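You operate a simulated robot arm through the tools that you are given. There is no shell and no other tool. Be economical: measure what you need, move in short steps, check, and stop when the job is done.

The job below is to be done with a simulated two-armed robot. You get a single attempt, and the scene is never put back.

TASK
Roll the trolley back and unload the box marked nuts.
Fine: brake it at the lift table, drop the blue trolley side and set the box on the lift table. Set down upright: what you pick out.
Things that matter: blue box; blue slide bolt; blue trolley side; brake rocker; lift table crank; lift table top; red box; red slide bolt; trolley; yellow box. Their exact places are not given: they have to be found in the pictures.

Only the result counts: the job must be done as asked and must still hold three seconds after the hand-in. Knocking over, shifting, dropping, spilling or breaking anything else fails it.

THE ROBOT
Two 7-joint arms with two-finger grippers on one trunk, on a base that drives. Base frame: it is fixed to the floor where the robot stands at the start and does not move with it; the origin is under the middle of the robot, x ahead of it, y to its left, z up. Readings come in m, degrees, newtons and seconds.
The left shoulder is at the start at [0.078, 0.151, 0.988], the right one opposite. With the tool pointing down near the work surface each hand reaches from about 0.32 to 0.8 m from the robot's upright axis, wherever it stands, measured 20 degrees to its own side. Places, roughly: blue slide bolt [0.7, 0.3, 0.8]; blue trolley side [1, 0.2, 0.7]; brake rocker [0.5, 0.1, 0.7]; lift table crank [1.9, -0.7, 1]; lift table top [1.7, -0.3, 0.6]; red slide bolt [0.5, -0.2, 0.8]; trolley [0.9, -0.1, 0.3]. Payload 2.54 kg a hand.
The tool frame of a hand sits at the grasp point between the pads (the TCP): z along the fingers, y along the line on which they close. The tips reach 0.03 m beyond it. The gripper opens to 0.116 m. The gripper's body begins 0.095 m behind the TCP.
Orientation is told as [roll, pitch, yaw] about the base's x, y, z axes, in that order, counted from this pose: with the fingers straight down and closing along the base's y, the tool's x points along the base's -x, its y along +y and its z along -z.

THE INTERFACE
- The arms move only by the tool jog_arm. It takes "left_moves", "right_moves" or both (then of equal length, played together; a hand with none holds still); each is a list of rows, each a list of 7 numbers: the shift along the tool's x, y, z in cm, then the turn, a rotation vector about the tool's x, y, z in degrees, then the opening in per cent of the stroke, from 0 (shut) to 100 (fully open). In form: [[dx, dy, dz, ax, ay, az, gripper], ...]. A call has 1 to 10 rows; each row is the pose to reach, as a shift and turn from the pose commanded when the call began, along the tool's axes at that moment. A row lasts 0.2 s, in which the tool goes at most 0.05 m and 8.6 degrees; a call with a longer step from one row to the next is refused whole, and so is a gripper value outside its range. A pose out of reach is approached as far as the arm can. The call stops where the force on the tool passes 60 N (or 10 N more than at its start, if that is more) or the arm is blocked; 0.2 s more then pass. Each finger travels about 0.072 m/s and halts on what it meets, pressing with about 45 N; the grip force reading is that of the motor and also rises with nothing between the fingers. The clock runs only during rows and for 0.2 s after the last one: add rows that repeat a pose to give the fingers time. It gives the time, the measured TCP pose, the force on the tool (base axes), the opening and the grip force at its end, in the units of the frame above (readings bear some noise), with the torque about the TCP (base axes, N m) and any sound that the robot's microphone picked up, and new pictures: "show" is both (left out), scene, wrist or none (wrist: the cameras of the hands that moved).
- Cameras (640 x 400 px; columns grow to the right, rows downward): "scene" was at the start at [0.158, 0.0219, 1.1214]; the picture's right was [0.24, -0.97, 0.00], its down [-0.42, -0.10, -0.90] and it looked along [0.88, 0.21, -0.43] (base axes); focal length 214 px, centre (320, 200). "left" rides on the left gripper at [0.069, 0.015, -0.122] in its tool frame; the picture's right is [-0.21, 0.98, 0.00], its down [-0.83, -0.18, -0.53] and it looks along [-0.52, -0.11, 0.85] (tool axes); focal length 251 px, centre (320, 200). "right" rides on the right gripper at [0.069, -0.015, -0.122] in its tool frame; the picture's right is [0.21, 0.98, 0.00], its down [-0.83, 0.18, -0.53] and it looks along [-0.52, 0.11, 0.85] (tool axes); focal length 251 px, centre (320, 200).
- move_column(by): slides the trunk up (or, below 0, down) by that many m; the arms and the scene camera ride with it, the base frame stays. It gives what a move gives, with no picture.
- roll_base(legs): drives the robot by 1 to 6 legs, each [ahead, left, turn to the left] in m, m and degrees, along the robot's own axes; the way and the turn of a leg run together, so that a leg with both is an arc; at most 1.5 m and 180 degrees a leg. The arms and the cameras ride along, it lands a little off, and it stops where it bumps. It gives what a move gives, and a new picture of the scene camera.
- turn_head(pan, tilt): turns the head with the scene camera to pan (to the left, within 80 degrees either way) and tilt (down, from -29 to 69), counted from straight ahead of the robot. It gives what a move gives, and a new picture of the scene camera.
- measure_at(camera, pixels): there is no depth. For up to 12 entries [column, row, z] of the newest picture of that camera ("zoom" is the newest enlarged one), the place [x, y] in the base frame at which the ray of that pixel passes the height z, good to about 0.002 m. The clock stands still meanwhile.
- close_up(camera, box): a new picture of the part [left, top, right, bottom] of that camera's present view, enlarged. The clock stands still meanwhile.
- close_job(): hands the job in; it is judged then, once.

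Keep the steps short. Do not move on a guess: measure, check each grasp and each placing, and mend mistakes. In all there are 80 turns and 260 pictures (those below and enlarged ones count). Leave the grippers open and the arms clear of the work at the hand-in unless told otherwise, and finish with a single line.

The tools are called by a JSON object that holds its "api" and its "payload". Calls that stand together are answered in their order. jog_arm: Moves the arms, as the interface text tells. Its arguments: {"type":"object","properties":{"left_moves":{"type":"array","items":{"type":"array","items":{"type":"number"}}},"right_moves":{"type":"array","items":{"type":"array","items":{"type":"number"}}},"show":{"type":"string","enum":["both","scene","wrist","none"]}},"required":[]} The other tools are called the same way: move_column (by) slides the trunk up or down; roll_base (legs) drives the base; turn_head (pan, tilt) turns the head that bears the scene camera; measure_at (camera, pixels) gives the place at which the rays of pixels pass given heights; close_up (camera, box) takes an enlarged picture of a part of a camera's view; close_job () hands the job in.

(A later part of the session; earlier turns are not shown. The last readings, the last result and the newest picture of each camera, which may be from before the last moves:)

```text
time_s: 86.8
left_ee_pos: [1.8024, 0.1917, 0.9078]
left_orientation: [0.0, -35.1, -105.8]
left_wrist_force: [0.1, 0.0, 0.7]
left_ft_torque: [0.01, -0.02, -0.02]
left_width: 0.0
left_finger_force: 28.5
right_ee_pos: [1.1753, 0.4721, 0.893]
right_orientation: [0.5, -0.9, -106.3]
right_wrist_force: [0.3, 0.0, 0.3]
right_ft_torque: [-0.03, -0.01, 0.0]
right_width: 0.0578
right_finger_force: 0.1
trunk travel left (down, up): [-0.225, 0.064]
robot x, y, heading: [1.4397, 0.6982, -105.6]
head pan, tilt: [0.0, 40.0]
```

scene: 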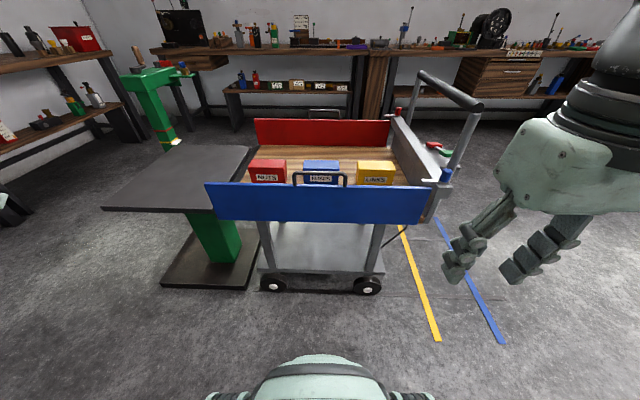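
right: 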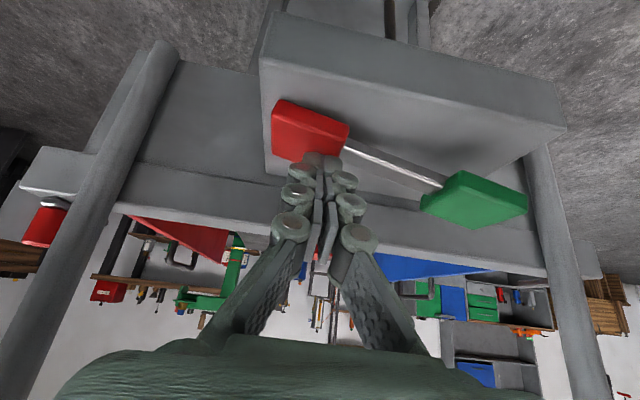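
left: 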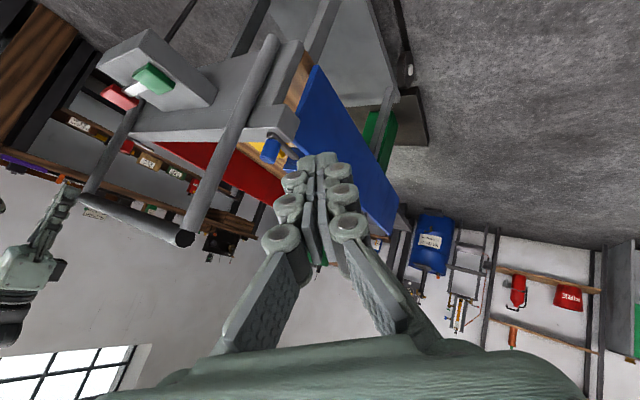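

The trolley now sits right against the lift table. I align square to it and zoom on the blue bolt and the boxes.

{"api": "roll_base", "payload": {"legs": [[0.05, 0, -2.3]]}}

{"api": "close_up", "payload": {"camera": "scene", "box": [380, 130, 480, 240]}}

{"api": "close_up", "payload": {"camera": "right", "box": [0, 0, 640, 400]}}

{"api": "close_up", "payload": {"camera": "left", "box": [0, 0, 640, 400]}}

```text
time_s: 87.7
left_ee_pos: [1.767, 0.13, 0.9078]
left_orientation: [0.0, -35.0, -108.2]
left_wrist_force: [0.5, 0.8, -0.9]
left_ft_torque: [0.0, 0.04, -0.01]
left_width: 0.0002
left_finger_force: 28.8
right_ee_pos: [1.1527, 0.4346, 0.8931]
right_orientation: [0.5, -0.9, -108.5]
right_wrist_force: [-0.5, -0.1, 0.2]
right_ft_torque: [-0.02, 0.0, -0.03]
right_width: 0.058
right_finger_force: 0.0
trunk travel left (down, up): [-0.225, 0.064]
robot x, y, heading: [1.4213, 0.6549, -108.2]
head pan, tilt: [0.0, 40.0]
```

scene: 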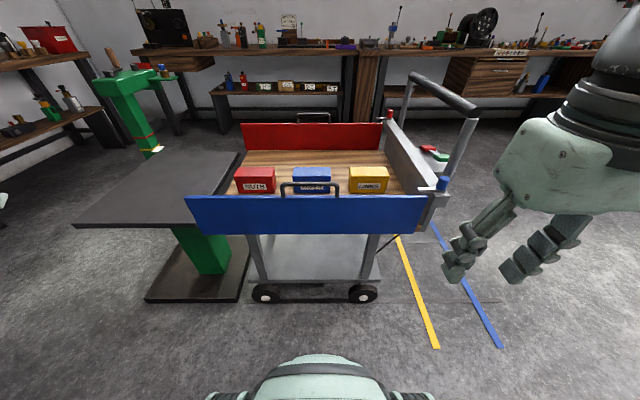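

```text
3.64 times, centred on (430, 185) of scene
```

zoom: 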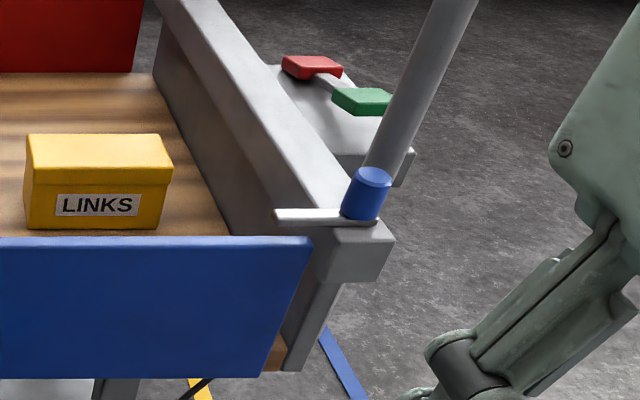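

```text
1.00 times, centred on (320, 200) of right (not enlarged: the box is as wide or as high as the picture)
```

zoom: 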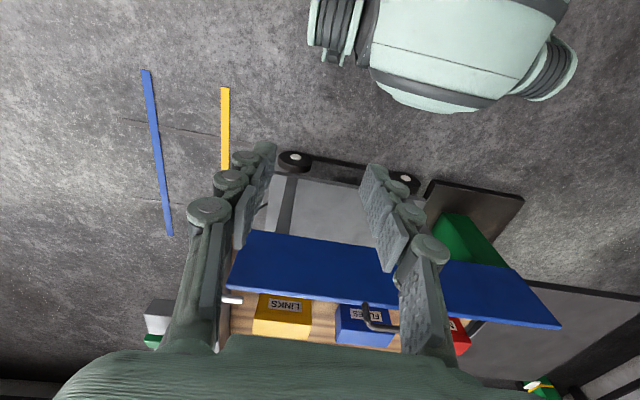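

```text
1.00 times, centred on (320, 200) of left (not enlarged: the box is as wide or as high as the picture)
```

zoom: 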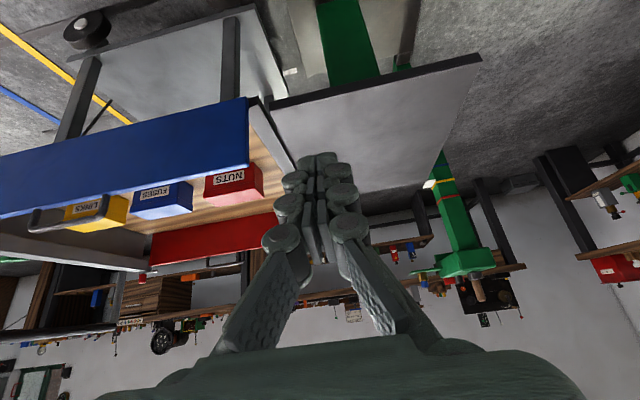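

{"api": "measure_at", "payload": {"camera": "scene", "pixels": [[443, 179, 0.8], [442, 184, 0.78], [456, 185, 0.8], [419, 189, 0.77], [190, 198, 0.76], [428, 197, 0.76], [255, 168, 0.7], [240, 155, 0.6], [77, 225, 0.6], [312, 171, 0.7]]}}

{"api": "measure_at", "payload": {"camera": "zoom", "pixels": [[233, 186, 0.68], [247, 97, 0.76], [480, 57, 0.6], [270, 100, 0.6], [294, 165, 0.6], [228, 178, 0.66]]}}

```text
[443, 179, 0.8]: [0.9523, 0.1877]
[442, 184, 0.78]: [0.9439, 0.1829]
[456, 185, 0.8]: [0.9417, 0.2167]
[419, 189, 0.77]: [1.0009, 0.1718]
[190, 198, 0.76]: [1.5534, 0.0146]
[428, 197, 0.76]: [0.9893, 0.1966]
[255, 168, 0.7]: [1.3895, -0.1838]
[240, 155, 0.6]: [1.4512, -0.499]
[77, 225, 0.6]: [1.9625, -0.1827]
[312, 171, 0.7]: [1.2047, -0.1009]
```

```text
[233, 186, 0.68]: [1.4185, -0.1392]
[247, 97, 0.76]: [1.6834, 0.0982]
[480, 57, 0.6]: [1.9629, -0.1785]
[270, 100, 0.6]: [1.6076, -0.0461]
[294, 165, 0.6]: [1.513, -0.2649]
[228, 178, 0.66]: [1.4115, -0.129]
```

Knob is at about (0.950, 0.187), top z≈0.80; the table top is at z≈0.60, s-range just past the bed end. I bring the right hand, tilted 20°, above the knob.

{"api": "jog_arm", "payload": {"right_moves": [[-3.7, -1.45, 0, 0, -2.5, 0, 60], [-7.4, -2.9, 0, 0, -5, 0, 60], [-11.1, -4.3, 0, 0, -7.5, 0, 60], [-14.8, -5.7, 0, 0, -10, 0, 60], [-18.5, -7.1, 0.5, 0, -12.5, 0, 60], [-22.2, -8.6, 1, 0, -15, 0, 60], [-26, -10, 1.5, 0, -17.5, 0, 60], [-29.8, -11.5, 2.3, 0, -20, 0, 60]]}}

{"api": "close_up", "payload": {"camera": "scene", "box": [380, 110, 500, 230]}}

```text
time_s: 89.5
left_ee_pos: [1.7674, 0.1306, 0.9082]
left_orientation: [0.0, -35.0, -108.2]
left_wrist_force: [0.2, -0.5, 0.3]
left_ft_torque: [0.02, -0.02, -0.02]
left_width: 0.0001
left_finger_force: 28.7
right_ee_pos: [0.9484, 0.1886, 0.8755]
right_orientation: [0.5, -21.0, -108.8]
right_wrist_force: [0.1, -0.1, 0.5]
right_ft_torque: [-0.05, 0.0, -0.02]
right_width: 0.0693
right_finger_force: 0.1
trunk travel left (down, up): [-0.225, 0.064]
robot x, y, heading: [1.4233, 0.6493, -108.1]
head pan, tilt: [0.0, 40.0]
```

scene: 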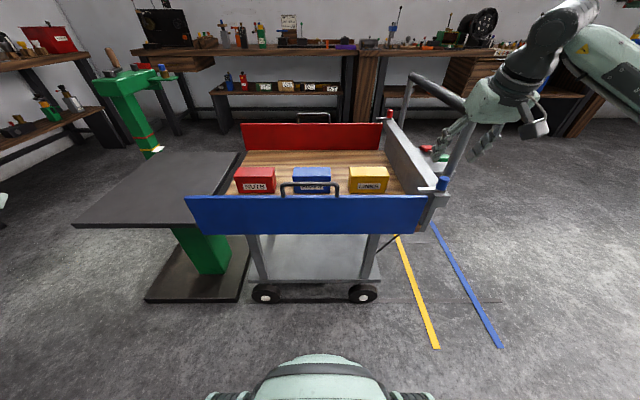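
right: 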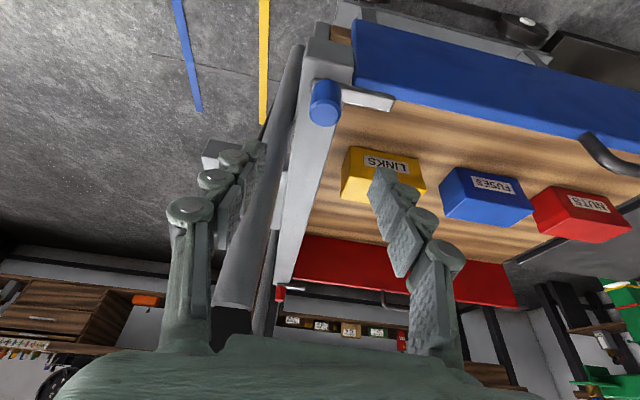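

```text
3.33 times, centred on (440, 170) of scene
```

zoom: 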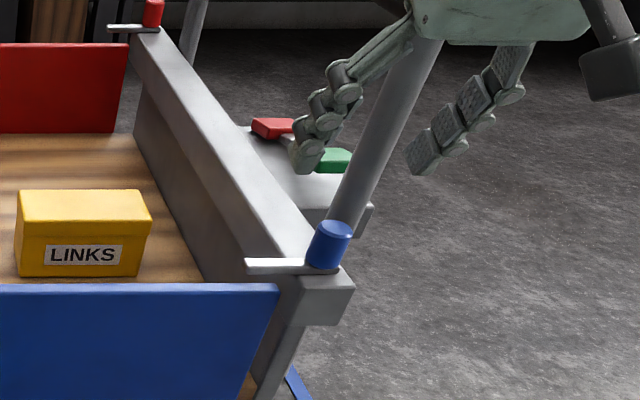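

The fingers straddle the knob's column. I descend vertically to knob height.

{"api": "jog_arm", "payload": {"right_moves": [[0.7, 0, 1.9, 0, 0, 0, 60], [1.45, 0, 3.75, 0, 0, 0, 60], [2.15, 0, 5.6, 0, 0, 0, 60], [2.8, 0, 7.3, 0, 0, 0, 60]]}}

{"api": "close_up", "payload": {"camera": "scene", "box": [380, 110, 500, 230]}}

```text
time_s: 90.5
left_ee_pos: [1.7679, 0.1301, 0.9079]
left_orientation: [-0.2, -35.1, -108.3]
left_wrist_force: [0.2, 0.5, 0.8]
left_ft_torque: [0.02, 0.03, -0.01]
left_width: 0.0
left_finger_force: 29.6
right_ee_pos: [0.9482, 0.1888, 0.7972]
right_orientation: [0.6, -21.2, -108.8]
right_wrist_force: [0.1, -1.2, 6.3]
right_ft_torque: [-0.1, -0.25, 0.01]
right_width: 0.0711
right_finger_force: 0.5
trunk travel left (down, up): [-0.225, 0.064]
robot x, y, heading: [1.4225, 0.6505, -108.3]
head pan, tilt: [0.0, 40.0]
```

scene: 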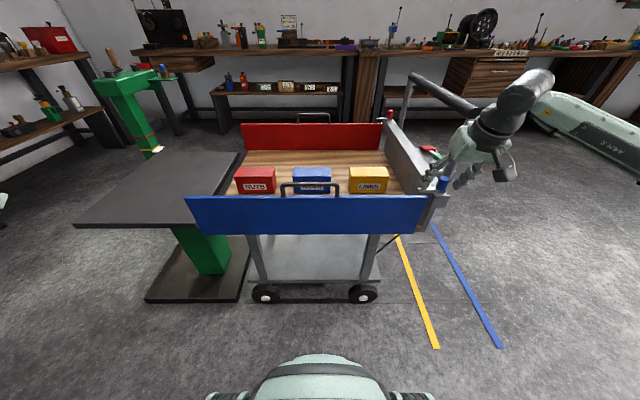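
right: 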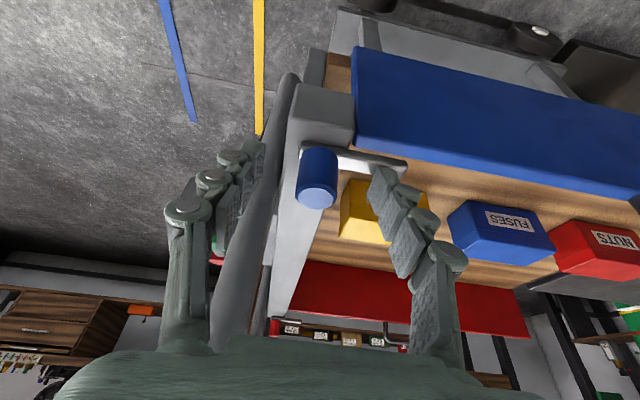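

```text
3.33 times, centred on (440, 170) of scene
```

zoom: 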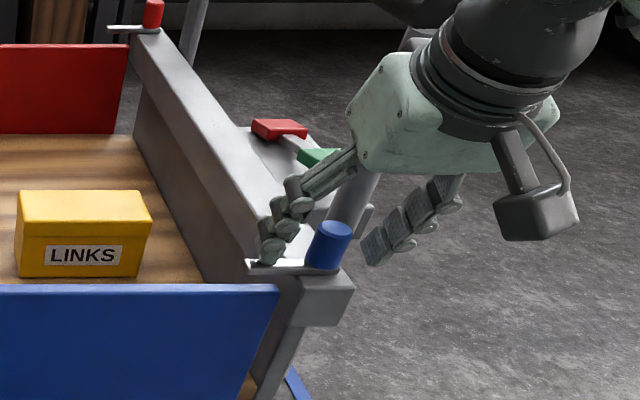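

Slight contact of 6 N with the bolt bar. I lift 3 mm, shift 6 mm toward me, and close on the knob.

{"api": "jog_arm", "payload": {"right_moves": [[0.5, 0, -0.6, 0, 0, 0, 60], [0.5, 0, -0.6, 0, 0, 0, 40], [0.5, 0, -0.6, 0, 0, 0, 20], [0.5, 0, -0.6, 0, 0, 0, 0], [0.5, 0, -0.6, 0, 0, 0, 0]]}}

{"api": "close_up", "payload": {"camera": "scene", "box": [380, 110, 500, 230]}}

```text
time_s: 91.7
left_ee_pos: [1.7673, 0.1318, 0.9078]
left_orientation: [0.0, -35.2, -108.3]
left_wrist_force: [-0.5, 0.4, 1.0]
left_ft_torque: [0.0, 0.01, 0.0]
left_width: 0.0
left_finger_force: 28.3
right_ee_pos: [0.95, 0.1962, 0.8006]
right_orientation: [0.6, -21.1, -108.8]
right_wrist_force: [-4.0, 5.0, 7.2]
right_ft_torque: [0.25, 0.13, -0.1]
right_width: 0.0226
right_finger_force: 44.5
trunk travel left (down, up): [-0.225, 0.064]
robot x, y, heading: [1.4251, 0.6522, -108.1]
head pan, tilt: [0.0, 40.0]
```

scene: 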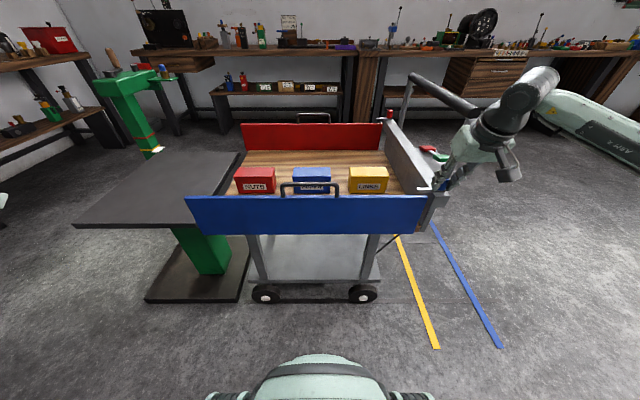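
right: 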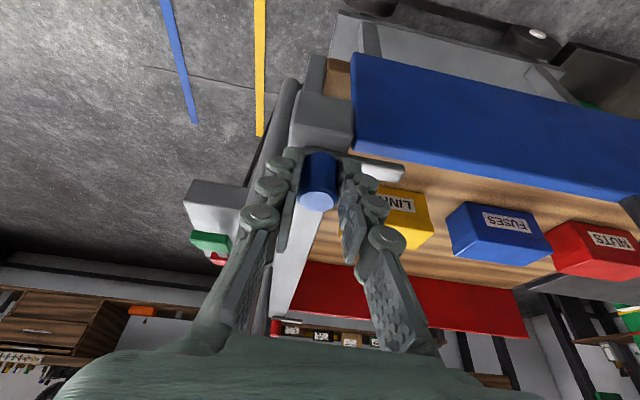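

```text
3.33 times, centred on (440, 170) of scene
```

zoom: 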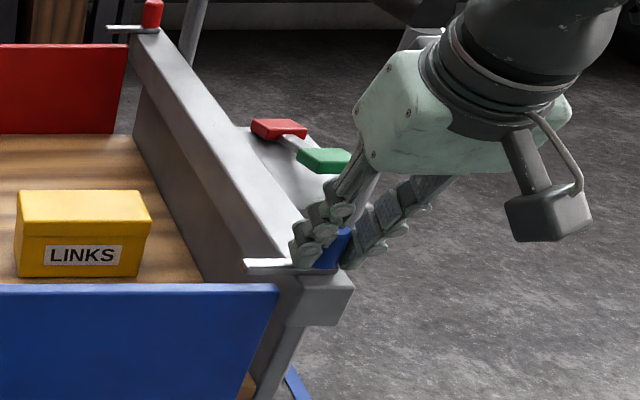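

Knob gripped (0.0226 m). I slide the bolt toward the handle (tool −y) in 1 cm steps.

{"api": "jog_arm", "payload": {"right_moves": [[0, -1, 0, 0, 0, 0, 0], [0, -2, 0, 0, 0, 0, 0], [0, -3, 0, 0, 0, 0, 0], [0, -4, 0, 0, 0, 0, 0], [0, -5, 0, 0, 0, 0, 0]]}}

{"api": "close_up", "payload": {"camera": "scene", "box": [380, 110, 500, 230]}}

```text
time_s: 92.9
left_ee_pos: [1.771, 0.1302, 0.9064]
left_orientation: [-0.2, -35.1, -107.9]
left_wrist_force: [0.3, -0.4, -0.1]
left_ft_torque: [-0.01, -0.01, 0.01]
left_width: 0.0
left_finger_force: 29.0
right_ee_pos: [0.9156, 0.2071, 0.8004]
right_orientation: [1.1, -21.0, -108.1]
right_wrist_force: [31.6, -11.3, 1.9]
right_ft_torque: [-0.5, -0.83, 0.14]
right_width: 0.0224
right_finger_force: 45.0
trunk travel left (down, up): [-0.225, 0.064]
robot x, y, heading: [1.4248, 0.6513, -108.2]
head pan, tilt: [0.0, 40.0]
```

scene: 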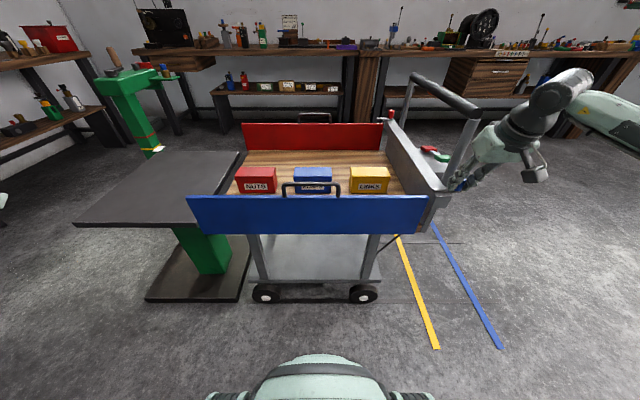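
right: 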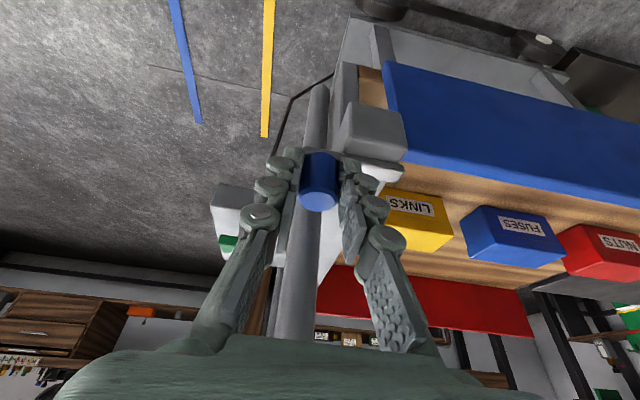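

```text
3.33 times, centred on (440, 170) of scene
```

zoom: 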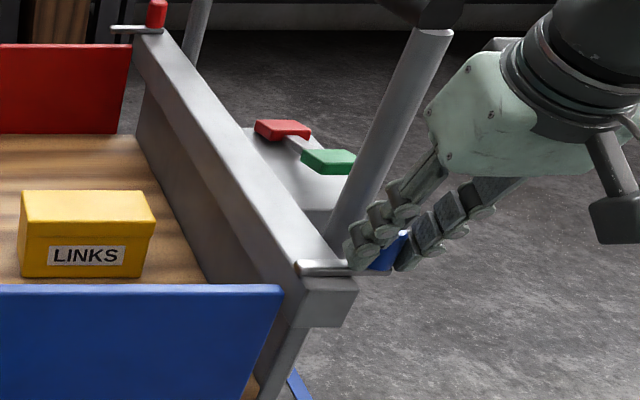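

The bolt slid 3.6 cm to its end (31 N); the bar tip is now off the blue side. I relax, open, and lift straight off.

{"api": "jog_arm", "payload": {"right_moves": [[0, 1.0, 0, 0, 0, 0, 0], [0, 1.0, 0, 0, 0, 0, 40], [0, 1.0, 0, 0, 0, 0, 60], [0, 1.0, 0, 0, 0, 0, 60], [-1, 1.0, -2.6, 0, 0, 0, 60], [-2, 1.0, -5.2, 0, 0, 0, 60], [-2.9, 1.0, -7.5, 0, 0, 0, 60], [-1, 1, -11, 0, 0, 0, 40], [1, 3, -13, 0, 0, 0, 0]]}}

{"api": "close_up", "payload": {"camera": "scene", "box": [260, 120, 480, 260]}}

```text
time_s: 94.9
left_ee_pos: [1.768, 0.1306, 0.9087]
left_orientation: [0.0, -35.1, -108.1]
left_wrist_force: [0.5, 0.2, -0.1]
left_ft_torque: [0.0, -0.01, -0.01]
left_width: 0.0
left_finger_force: 29.2
right_ee_pos: [0.9502, 0.2547, 0.9191]
right_orientation: [0.5, -20.9, -108.9]
right_wrist_force: [-0.2, 0.3, -0.1]
right_ft_torque: [0.02, 0.04, 0.02]
right_width: 0.0003
right_finger_force: 6.4
trunk travel left (down, up): [-0.225, 0.064]
robot x, y, heading: [1.4262, 0.6531, -108.5]
head pan, tilt: [0.0, 40.0]
```

scene: 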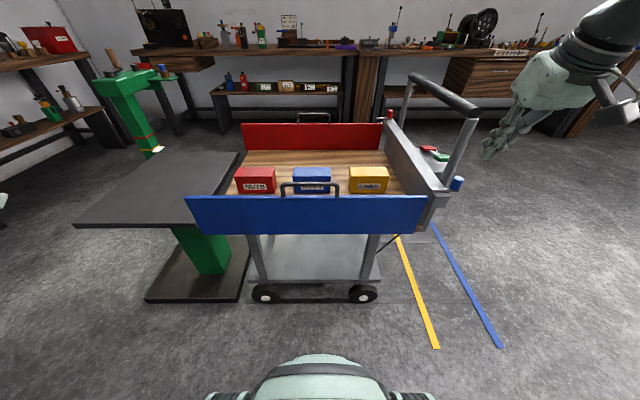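
right: 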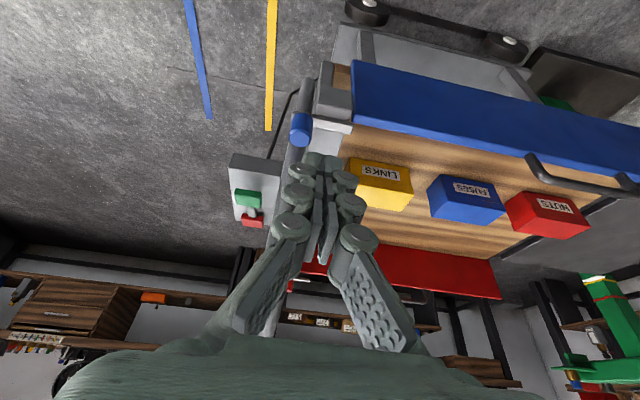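

```text
2.86 times, centred on (370, 190) of scene
```

zoom: 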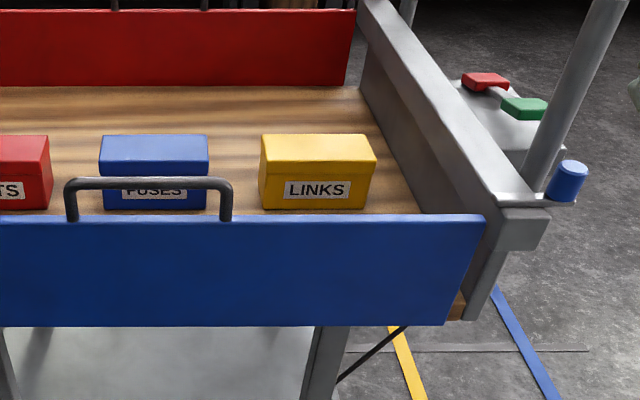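

{"api": "measure_at", "payload": {"camera": "right", "pixels": [[541, 175, 0.8], [541, 175, 0.78], [352, 62, 0.76], [340, 130, 0.76]]}}

{"api": "measure_at", "payload": {"camera": "scene", "pixels": [[337, 184, 0.8], [337, 184, 0.78], [310, 184, 0.8], [285, 184, 0.8], [427, 196, 0.76], [310, 196, 0.76], [190, 198, 0.76], [368, 196, 0.6], [236, 169, 0.7], [273, 167, 0.7]]}}

```text
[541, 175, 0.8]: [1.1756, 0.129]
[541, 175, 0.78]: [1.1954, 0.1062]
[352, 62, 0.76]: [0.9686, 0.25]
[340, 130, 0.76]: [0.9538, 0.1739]
```

```text
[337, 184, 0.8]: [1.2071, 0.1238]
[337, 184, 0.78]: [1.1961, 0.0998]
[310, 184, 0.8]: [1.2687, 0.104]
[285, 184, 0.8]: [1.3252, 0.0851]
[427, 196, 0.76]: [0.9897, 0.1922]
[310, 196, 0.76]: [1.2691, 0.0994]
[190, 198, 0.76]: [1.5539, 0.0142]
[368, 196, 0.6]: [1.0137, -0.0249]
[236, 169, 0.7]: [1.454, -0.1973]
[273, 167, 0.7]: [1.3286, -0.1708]
```

Bolt disengaged, side still upright. Its bail is at about (1.26, 0.08, 0.78). I bring the closed right hand vertically just behind (inside) the bail.

{"api": "jog_arm", "payload": {"right_moves": [[-0.9, 3.8, 1.1, 0, 2.6, 0, 0], [-1.9, 7.7, 2.3, 0, 5.2, 0, 0], [-2.8, 11.5, 3.5, 0, 7.9, 0, 0], [-3.8, 15.3, 4.6, 0, 10.5, 0, 0], [-4.7, 19.2, 5.8, 0, 13.1, 0, 0], [-5.6, 23, 7, 0, 15.7, 0, 0], [-6.6, 26.9, 8.1, 0, 18.4, 0, 0], [-7.5, 30.7, 9.3, 0, 21, 0, 0]]}}

{"api": "close_up", "payload": {"camera": "scene", "box": [220, 100, 420, 240]}}

```text
time_s: 96.7
left_ee_pos: [1.7676, 0.1295, 0.9092]
left_orientation: [-0.1, -35.0, -108.2]
left_wrist_force: [0.5, -0.9, 0.0]
left_ft_torque: [0.04, -0.01, -0.02]
left_width: 0.0001
left_finger_force: 28.6
right_ee_pos: [1.2069, 0.0604, 0.8606]
right_orientation: [0.5, 0.1, -108.6]
right_wrist_force: [0.1, 0.4, 0.8]
right_ft_torque: [-0.03, 0.0, -0.03]
right_width: 0.0002
right_finger_force: 28.5
trunk travel left (down, up): [-0.225, 0.064]
robot x, y, heading: [1.4241, 0.6531, -108.3]
head pan, tilt: [0.0, 40.0]
```

scene: 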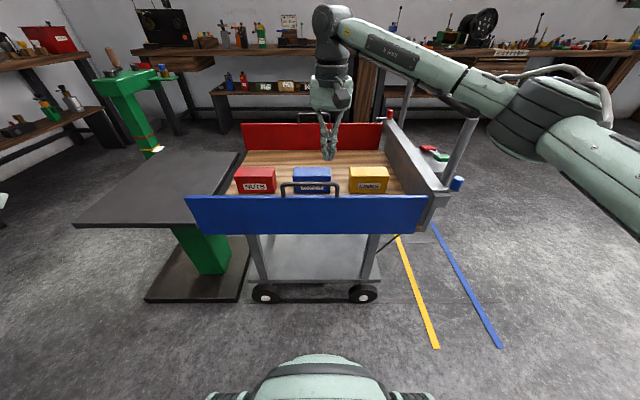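
right: 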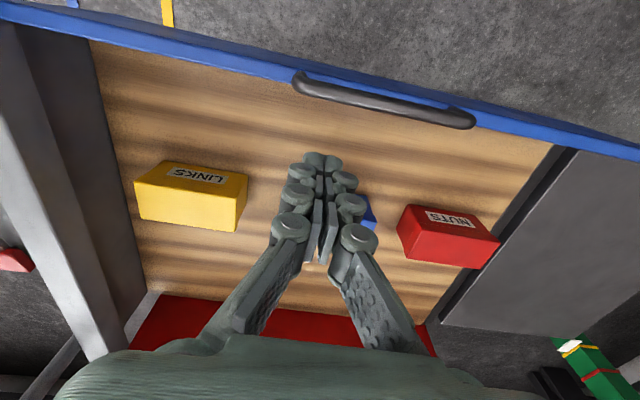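

```text
2.86 times, centred on (320, 170) of scene
```

zoom: 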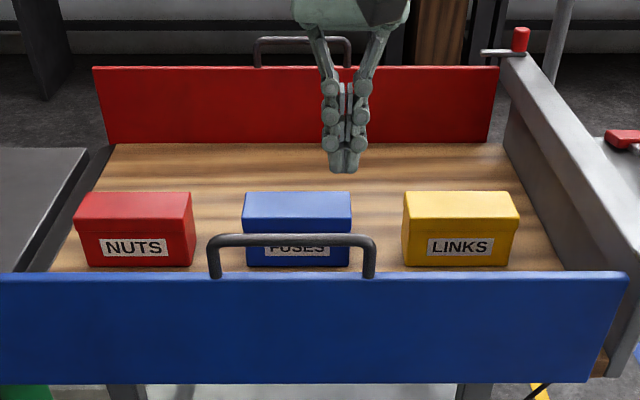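

{"api": "jog_arm", "payload": {"right_moves": [[0, 3, 2.5, 0, 0, 0, 0], [0, 4, 5, 0, 0, 0, 0], [0, 4, 7.5, 0, 0, 0, 0], [2, 4, 7.5, 0, 0, 0, 0], [4, 4, 7.5, 0, 0, 0, 0], [6, 4, 7.5, 0, 0, 0, 0]]}}

{"api": "close_up", "payload": {"camera": "scene", "box": [180, 100, 460, 280]}}

```text
time_s: 98.1
left_ee_pos: [1.7673, 0.1312, 0.9094]
left_orientation: [0.0, -35.1, -108.2]
left_wrist_force: [0.3, 0.2, 0.8]
left_ft_torque: [-0.03, 0.03, -0.02]
left_width: 0.0001
left_finger_force: 28.4
right_ee_pos: [1.2654, 0.103, 0.7853]
right_orientation: [0.5, 0.1, -108.7]
right_wrist_force: [0.3, 0.6, -0.1]
right_ft_torque: [0.0, 0.0, 0.0]
right_width: 0.0
right_finger_force: 28.6
trunk travel left (down, up): [-0.225, 0.064]
robot x, y, heading: [1.4253, 0.6491, -108.3]
head pan, tilt: [0.0, 40.0]
```

scene: 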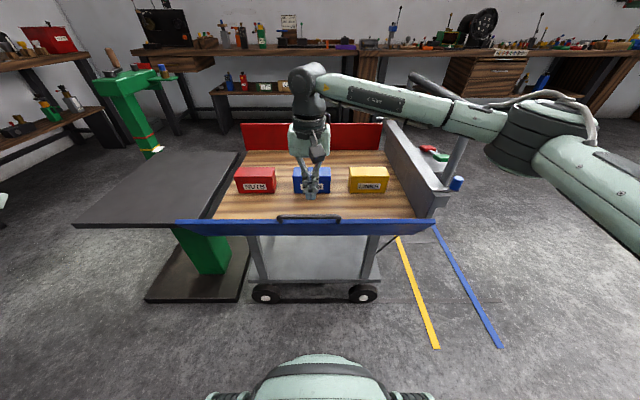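
right: 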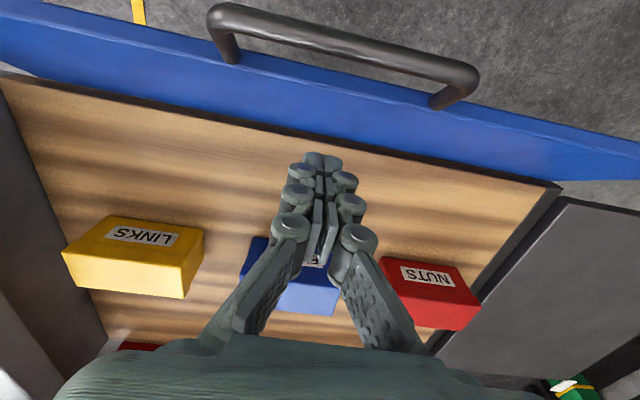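

```text
2.22 times, centred on (320, 190) of scene
```

zoom: 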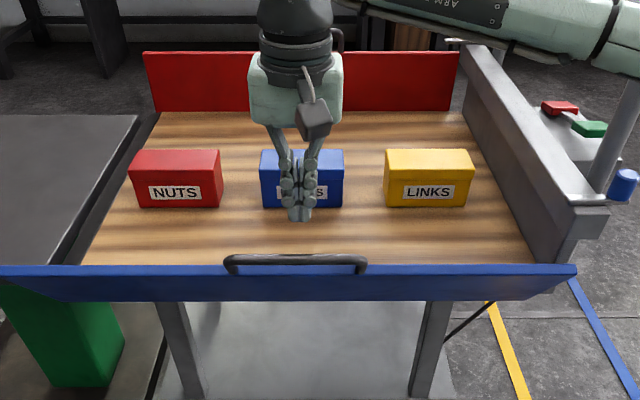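

The side is swinging outward. I raise the right hand and see where the side settles.

{"api": "jog_arm", "payload": {"right_moves": [[0, 0, -4, 0, 0, 0, 0], [0, 0, -8, 0, 0, 0, 0], [0, 0, -10, 0, 0, 0, 0], [0, 0, -10, 0, 0, 0, 0], [0, 0, -10, 0, 0, 0, 0]]}}

{"api": "close_up", "payload": {"camera": "scene", "box": [80, 100, 460, 320]}}

```text
time_s: 99.3
left_ee_pos: [1.7664, 0.1308, 0.9083]
left_orientation: [0.0, -35.1, -108.1]
left_wrist_force: [0.7, 0.8, 0.0]
left_ft_torque: [0.0, 0.03, -0.01]
left_width: 0.0
left_finger_force: 28.8
right_ee_pos: [1.2634, 0.1034, 0.8844]
right_orientation: [0.6, 0.1, -108.5]
right_wrist_force: [-0.9, 0.6, -0.2]
right_ft_torque: [-0.01, 0.05, -0.01]
right_width: 0.0
right_finger_force: 28.8
trunk travel left (down, up): [-0.225, 0.064]
robot x, y, heading: [1.4235, 0.6524, -108.1]
head pan, tilt: [0.0, 40.0]
```

scene: 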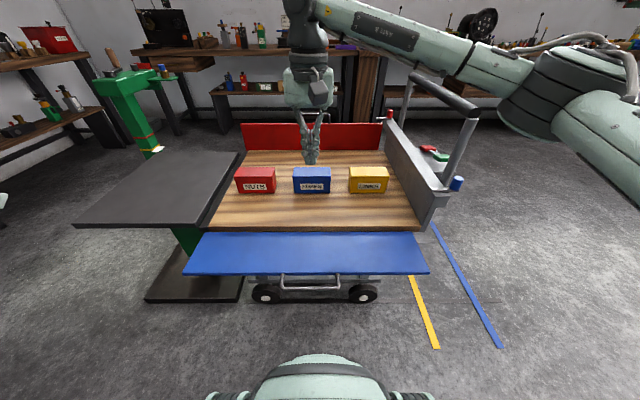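
right: 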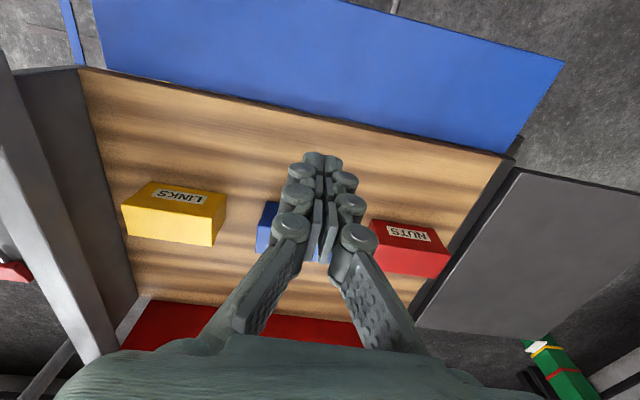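

```text
1.68 times, centred on (270, 210) of scene
```

zoom: 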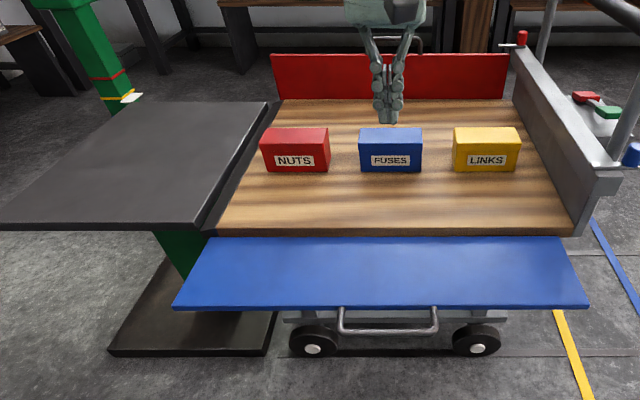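

The blue side has dropped. Now I measure the NUTS box from two cameras and look at how the side hangs.

{"api": "turn_head", "payload": {"pan": 5, "tilt": 50}}

{"api": "close_up", "payload": {"camera": "scene", "box": [240, 80, 360, 160]}}

{"api": "close_up", "payload": {"camera": "right", "box": [340, 180, 480, 300]}}

{"api": "measure_at", "payload": {"camera": "scene", "pixels": [[320, 350, 0.2], [320, 350, 0.3], [240, 260, 0.4], [240, 260, 0.5]]}}

```text
time_s: 100.0
left_ee_pos: [1.7666, 0.1304, 0.9074]
left_orientation: [0.0, -34.9, -108.2]
left_wrist_force: [0.4, 0.6, 0.5]
left_ft_torque: [-0.03, 0.0, 0.03]
left_width: 0.0
left_finger_force: 28.5
right_ee_pos: [1.2645, 0.1028, 0.8837]
right_orientation: [0.5, 0.1, -108.4]
right_wrist_force: [-0.3, -0.9, 0.4]
right_ft_torque: [0.0, 0.0, 0.02]
right_width: 0.0
right_finger_force: 28.4
trunk travel left (down, up): [-0.225, 0.064]
robot x, y, heading: [1.4241, 0.6534, -108.3]
head pan, tilt: [5.0, 50.0]
```

scene: 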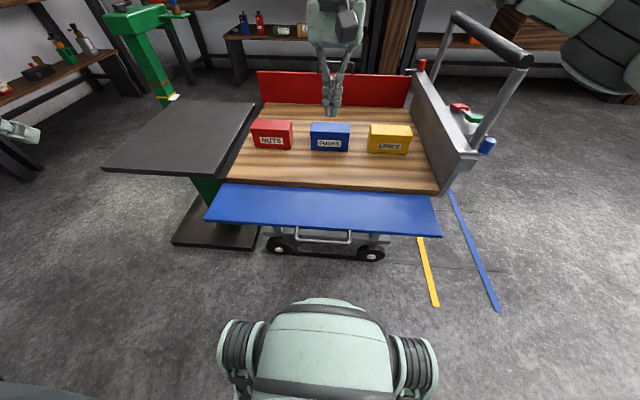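

```text
5.00 times, centred on (300, 120) of scene
```

zoom: 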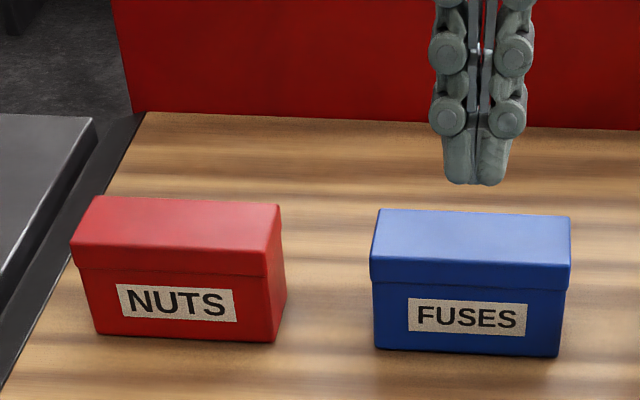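

```text
3.33 times, centred on (410, 240) of right
```

zoom: 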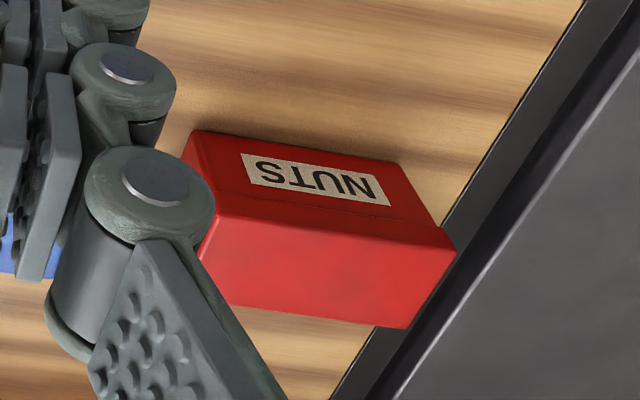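

```text
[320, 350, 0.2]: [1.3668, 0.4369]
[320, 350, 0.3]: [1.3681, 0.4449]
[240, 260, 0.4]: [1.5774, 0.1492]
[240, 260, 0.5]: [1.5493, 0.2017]
```

{"api": "measure_at", "payload": {"camera": "scene", "pixels": [[251, 128, 0.7], [256, 119.2, 0.7], [290, 129.6, 0.7], [292, 120.8, 0.7], [256, 147.2, 0.6], [290.4, 148.4, 0.6]]}}

{"api": "measure_at", "payload": {"camera": "right", "pixels": [[450.8, 255, 0.7], [434.9, 278.1, 0.7], [434, 228.6, 0.6], [371.9, 219, 0.6], [450.8, 255, 0.65], [434, 228.6, 0.65]]}}

```text
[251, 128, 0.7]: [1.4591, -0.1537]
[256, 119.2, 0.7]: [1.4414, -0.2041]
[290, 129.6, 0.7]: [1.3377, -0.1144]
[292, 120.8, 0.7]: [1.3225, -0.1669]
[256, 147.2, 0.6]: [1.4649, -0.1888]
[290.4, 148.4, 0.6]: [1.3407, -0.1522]
```

```text
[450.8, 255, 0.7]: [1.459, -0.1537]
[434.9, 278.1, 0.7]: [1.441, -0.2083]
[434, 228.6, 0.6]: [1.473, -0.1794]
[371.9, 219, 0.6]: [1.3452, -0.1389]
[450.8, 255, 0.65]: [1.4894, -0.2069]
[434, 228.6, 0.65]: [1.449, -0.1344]
```

Both cameras agree: box top at z=0.700, centre (1.390, −0.160), size 0.127 (along trolley) × 0.055; bed ≈0.61, table ≈0.60. I'll move 0.25 m left and 0.12 m ahead, then turn the right hand 90° so that it closes across the narrow side.

{"api": "roll_base", "payload": {"legs": [[0, 0.25, 0], [0.12, 0, 0]]}}

{"api": "jog_arm", "payload": {"right_moves": [[0, 0, 0, 0, 0, -8.5, 50], [0, 0, 0, 0, 0, -17, 100], [0, 0, 0, 0, 0, -25.5, 100], [0, 0, 0, 0, 0, -34, 100], [0, 0, 0, 0, 0, -42.5, 100], [0, 0, 0, 0, 0, -51, 100], [0, 0, 0, 0, 0, -59.5, 100], [0, 0, 0, 0, 0, -68, 100], [0, 0, 0, 0, 0, -76.5, 100], [0, 0, 0, 0, 0, -85, 100]]}}

```text
time_s: 103.9
left_ee_pos: [1.9712, -0.0621, 0.9073]
left_orientation: [0.0, -35.1, -108.3]
left_wrist_force: [-0.4, 0.1, 0.6]
left_ft_torque: [0.03, -0.01, 0.04]
left_width: 0.0
left_finger_force: 28.7
right_ee_pos: [1.4681, -0.0883, 0.8831]
right_orientation: [0.5, 0.1, -108.7]
right_wrist_force: [0.4, -0.3, -0.5]
right_ft_torque: [0.02, -0.01, -0.01]
right_width: 0.0003
right_finger_force: 28.5
trunk travel left (down, up): [-0.225, 0.064]
robot x, y, heading: [1.6282, 0.4587, -108.4]
head pan, tilt: [5.0, 50.0]
```

scene: 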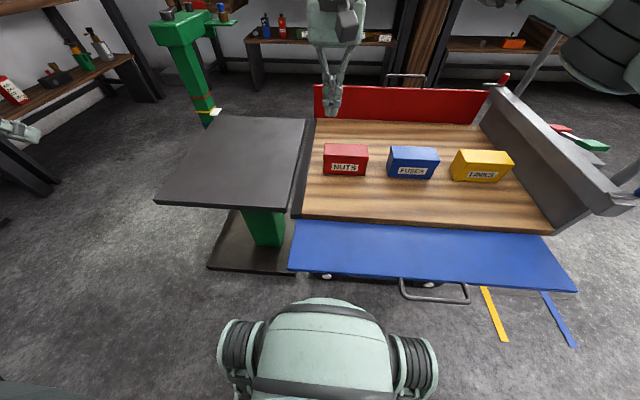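

```text
time_s: 106.1
left_ee_pos: [1.9712, -0.0612, 0.9072]
left_orientation: [-0.1, -35.0, -108.3]
left_wrist_force: [0.6, 0.5, 0.2]
left_ft_torque: [0.0, 0.0, 0.0]
left_width: 0.0003
left_finger_force: 29.1
right_ee_pos: [1.5194, -0.0536, 0.8719]
right_orientation: [-5.6, -6.9, -37.1]
right_wrist_force: [-0.2, -0.2, -0.7]
right_ft_torque: [-0.02, 0.07, 0.0]
right_width: 0.1159
right_finger_force: 0.0
right hand out of reach, approached as far as the arm can: row 8, 9, 10
trunk travel left (down, up): [-0.225, 0.064]
robot x, y, heading: [1.626, 0.4619, -108.5]
head pan, tilt: [5.0, 50.0]
```

scene: 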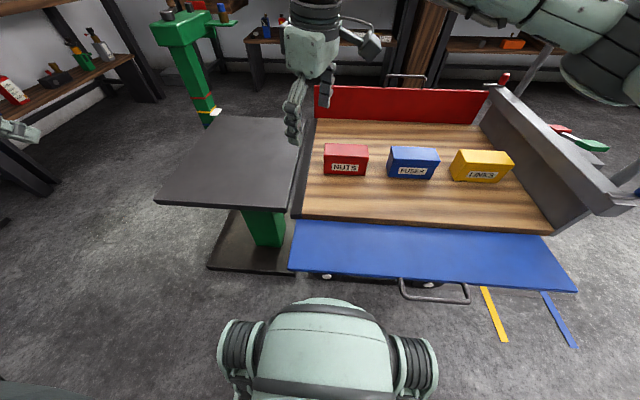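
right: 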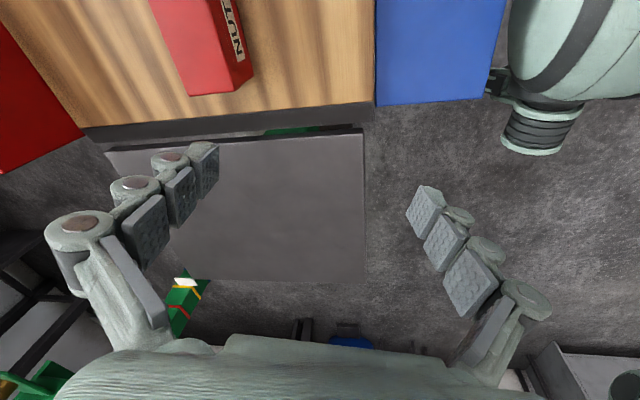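

The right wrist reached only 71° of turn. I turn the robot 25° left so less wrist turn is needed; the box then lies 0.66 m away on the right side.

{"api": "roll_base", "payload": {"legs": [[0, 0, 25]]}}

```text
time_s: 107.8
left_ee_pos: [2.1616, 0.1333, 0.9084]
left_orientation: [0.0, -35.0, -83.1]
left_wrist_force: [0.4, 0.6, 0.4]
left_ft_torque: [-0.01, 0.0, -0.05]
left_width: 0.0
left_finger_force: 28.8
right_ee_pos: [1.7496, -0.0521, 0.8712]
right_orientation: [-5.5, -7.0, -11.8]
right_wrist_force: [-0.8, 0.5, -0.8]
right_ft_torque: [0.0, 0.0, -0.04]
right_width: 0.1162
right_finger_force: 0.1
trunk travel left (down, up): [-0.225, 0.064]
robot x, y, heading: [1.6256, 0.4628, -83.0]
head pan, tilt: [5.0, 50.0]
```

scene: 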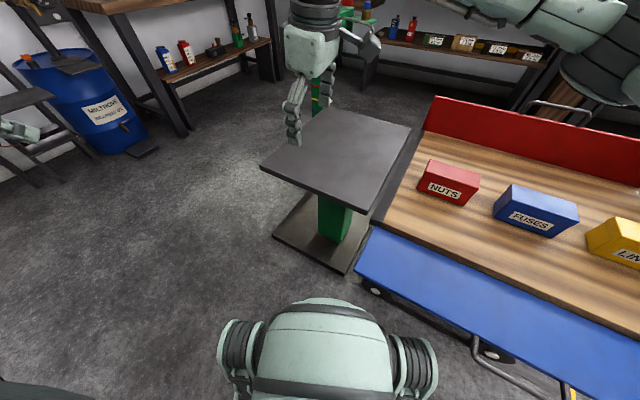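

Now I correct the tool to straight down with yaw −18° and move above the box centre at z 0.80.

{"api": "jog_arm", "payload": {"right_moves": [[3.7, -1.95, 0.2, -0.6, 0.8, 0.7, 100], [7.5, -3.9, 0.4, -1.2, 1.6, 1.4, 100], [11.2, -5.85, 0.8, -1.8, 2.3, 2.1, 100], [14.9, -7.8, 1.2, -2.4, 3.1, 2.8, 100], [18.7, -9.75, 1.8, -3.1, 3.9, 3.4, 100], [22.4, -11.7, 2.5, -3.7, 4.7, 4.1, 100], [26.1, -13.65, 3.2, -4.3, 5.4, 4.8, 100], [29.9, -15.6, 4, -4.9, 6.2, 5.5, 100], [33.6, -17.55, 4.7, -5.5, 7, 6.2, 100]]}}

```text
time_s: 109.8
left_ee_pos: [2.1618, 0.1356, 0.909]
left_orientation: [-0.1, -35.0, -83.1]
left_wrist_force: [-0.1, -0.4, 0.8]
left_ft_torque: [-0.03, 0.05, 0.02]
left_width: 0.0
left_finger_force: 28.6
right_ee_pos: [1.5213, -0.0167, 0.8205]
right_orientation: [-1.0, -0.1, -21.3]
right_wrist_force: [-0.2, 0.5, 0.3]
right_ft_torque: [-0.03, 0.04, 0.01]
right_width: 0.1162
right_finger_force: 0.1
right hand out of reach, approached as far as the arm can: row 1, 2, 3, 4, 5, 6, 7, 8, 9
trunk travel left (down, up): [-0.225, 0.064]
robot x, y, heading: [1.6274, 0.4645, -83.2]
head pan, tilt: [5.0, 50.0]
```

scene: 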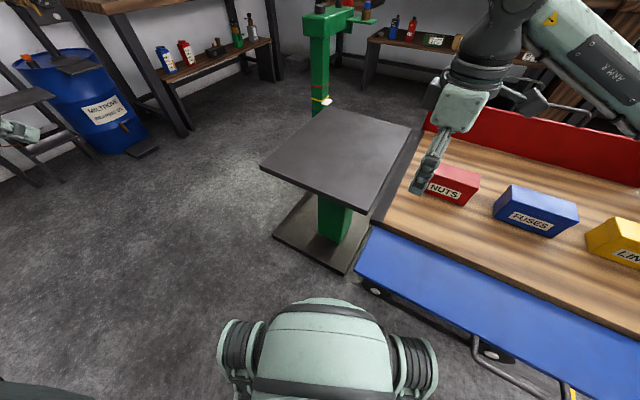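
right: 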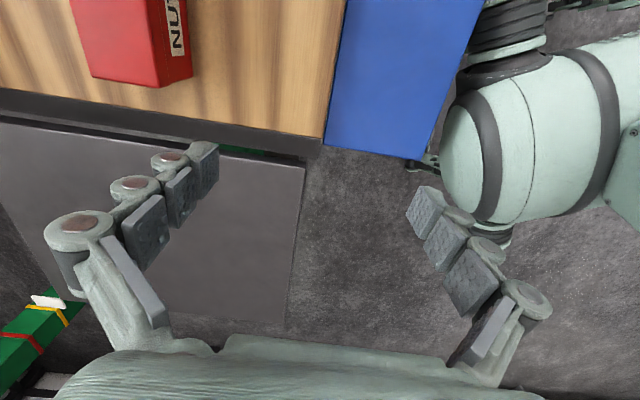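

That wrist turn doesn't reach. A better stance: at the table's outer side, facing −170°, using the left hand with only a small wrist turn. I check my base's footprint first.

{"api": "measure_at", "payload": {"camera": "scene", "pixels": [[218, 360, 0.1], [438, 360, 0.1], [218, 340, 0.2], [438, 340, 0.2], [325, 298, 0.3], [325, 298, 0.1], [275, 235, 0.03], [345, 273, 0.03], [356, 270, 0.5], [262, 167, 0.6], [372, 212, 0.6]]}}

{"api": "turn_head", "payload": {"pan": -40, "tilt": 45}}

```text
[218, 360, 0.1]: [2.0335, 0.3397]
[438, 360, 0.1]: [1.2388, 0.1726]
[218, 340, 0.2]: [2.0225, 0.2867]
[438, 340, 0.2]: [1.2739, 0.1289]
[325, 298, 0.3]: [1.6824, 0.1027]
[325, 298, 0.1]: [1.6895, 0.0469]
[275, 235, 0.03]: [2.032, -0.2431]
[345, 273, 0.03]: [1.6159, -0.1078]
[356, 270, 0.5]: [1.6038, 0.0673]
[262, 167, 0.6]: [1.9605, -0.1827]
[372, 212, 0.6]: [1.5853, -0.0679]
```

```text
time_s: 111.0
left_ee_pos: [2.1618, 0.135, 0.9085]
left_orientation: [-0.1, -35.0, -83.0]
left_wrist_force: [-0.6, 0.6, -0.4]
left_ft_torque: [0.02, -0.01, 0.01]
left_width: 0.0001
left_finger_force: 29.2
right_ee_pos: [1.5212, -0.0176, 0.8215]
right_orientation: [-1.0, 0.0, -21.4]
right_wrist_force: [0.4, 0.2, 0.0]
right_ft_torque: [0.01, -0.03, -0.01]
right_width: 0.1159
right_finger_force: 0.1
trunk travel left (down, up): [-0.225, 0.064]
robot x, y, heading: [1.6261, 0.4599, -83.5]
head pan, tilt: [-40.0, 45.0]
```

scene: 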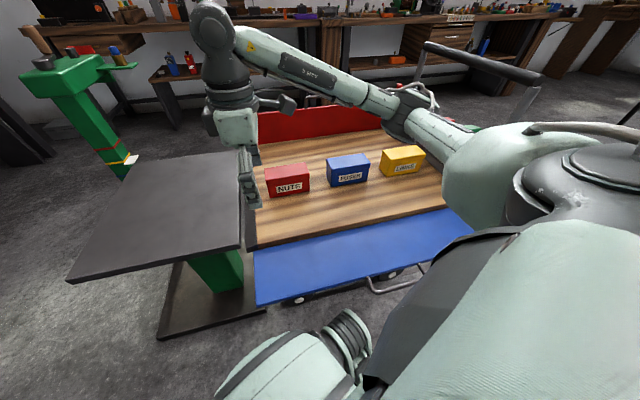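

Stance chosen: robot at about (1.98, 0.21), heading −168°, clear of table and dropped side. I back off, turn right, then reverse and shift over.

{"api": "roll_base", "payload": {"legs": [[-0.12, 0, 0], [0, 0, -84.5], [-0.282, 0, 0], [0, 0.438, 0]]}}

{"api": "turn_head", "payload": {"pan": 20, "tilt": 45}}

```text
time_s: 122.0
left_ee_pos: [1.6961, -0.3549, 0.9079]
left_orientation: [0.0, -35.0, -169.0]
left_wrist_force: [0.9, -0.1, -0.7]
left_ft_torque: [0.0, 0.02, 0.04]
left_width: 0.0001
left_finger_force: 29.1
right_ee_pos: [1.5002, 0.2724, 0.8216]
right_orientation: [-1.0, -0.2, -107.3]
right_wrist_force: [-0.1, 0.2, -0.5]
right_ft_torque: [-0.03, -0.02, 0.02]
right_width: 0.1159
right_finger_force: 0.1
trunk travel left (down, up): [-0.225, 0.064]
robot x, y, heading: [1.9831, 0.2017, -168.9]
head pan, tilt: [-40.0, 45.0]
```

scene: 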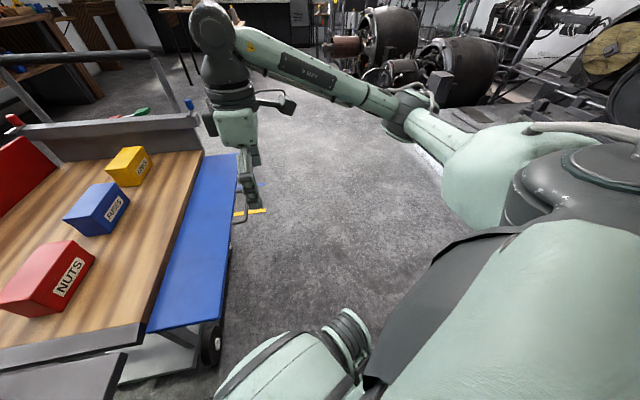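

```text
time_s: 123.2
left_ee_pos: [1.6975, -0.3547, 0.9086]
left_orientation: [0.0, -35.0, -169.0]
left_wrist_force: [0.0, -0.5, -0.3]
left_ft_torque: [0.01, 0.0, 0.0]
left_width: 0.0
left_finger_force: 28.4
right_ee_pos: [1.4995, 0.2724, 0.8221]
right_orientation: [-1.0, -0.1, -107.2]
right_wrist_force: [-0.8, 0.5, -0.1]
right_ft_torque: [-0.02, 0.02, 0.0]
right_width: 0.1158
right_finger_force: 0.1
trunk travel left (down, up): [-0.225, 0.064]
robot x, y, heading: [1.9834, 0.1957, -169.2]
head pan, tilt: [20.0, 45.0]
```

scene: 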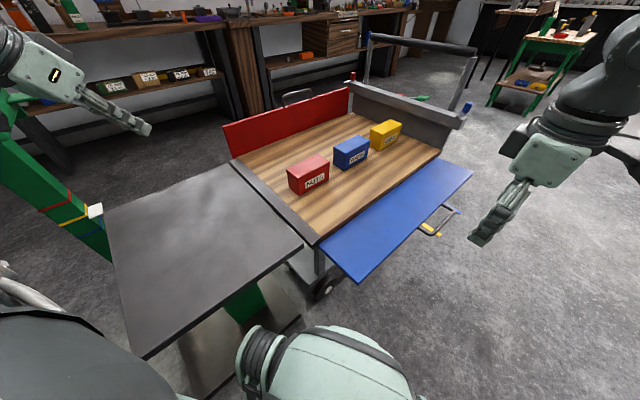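

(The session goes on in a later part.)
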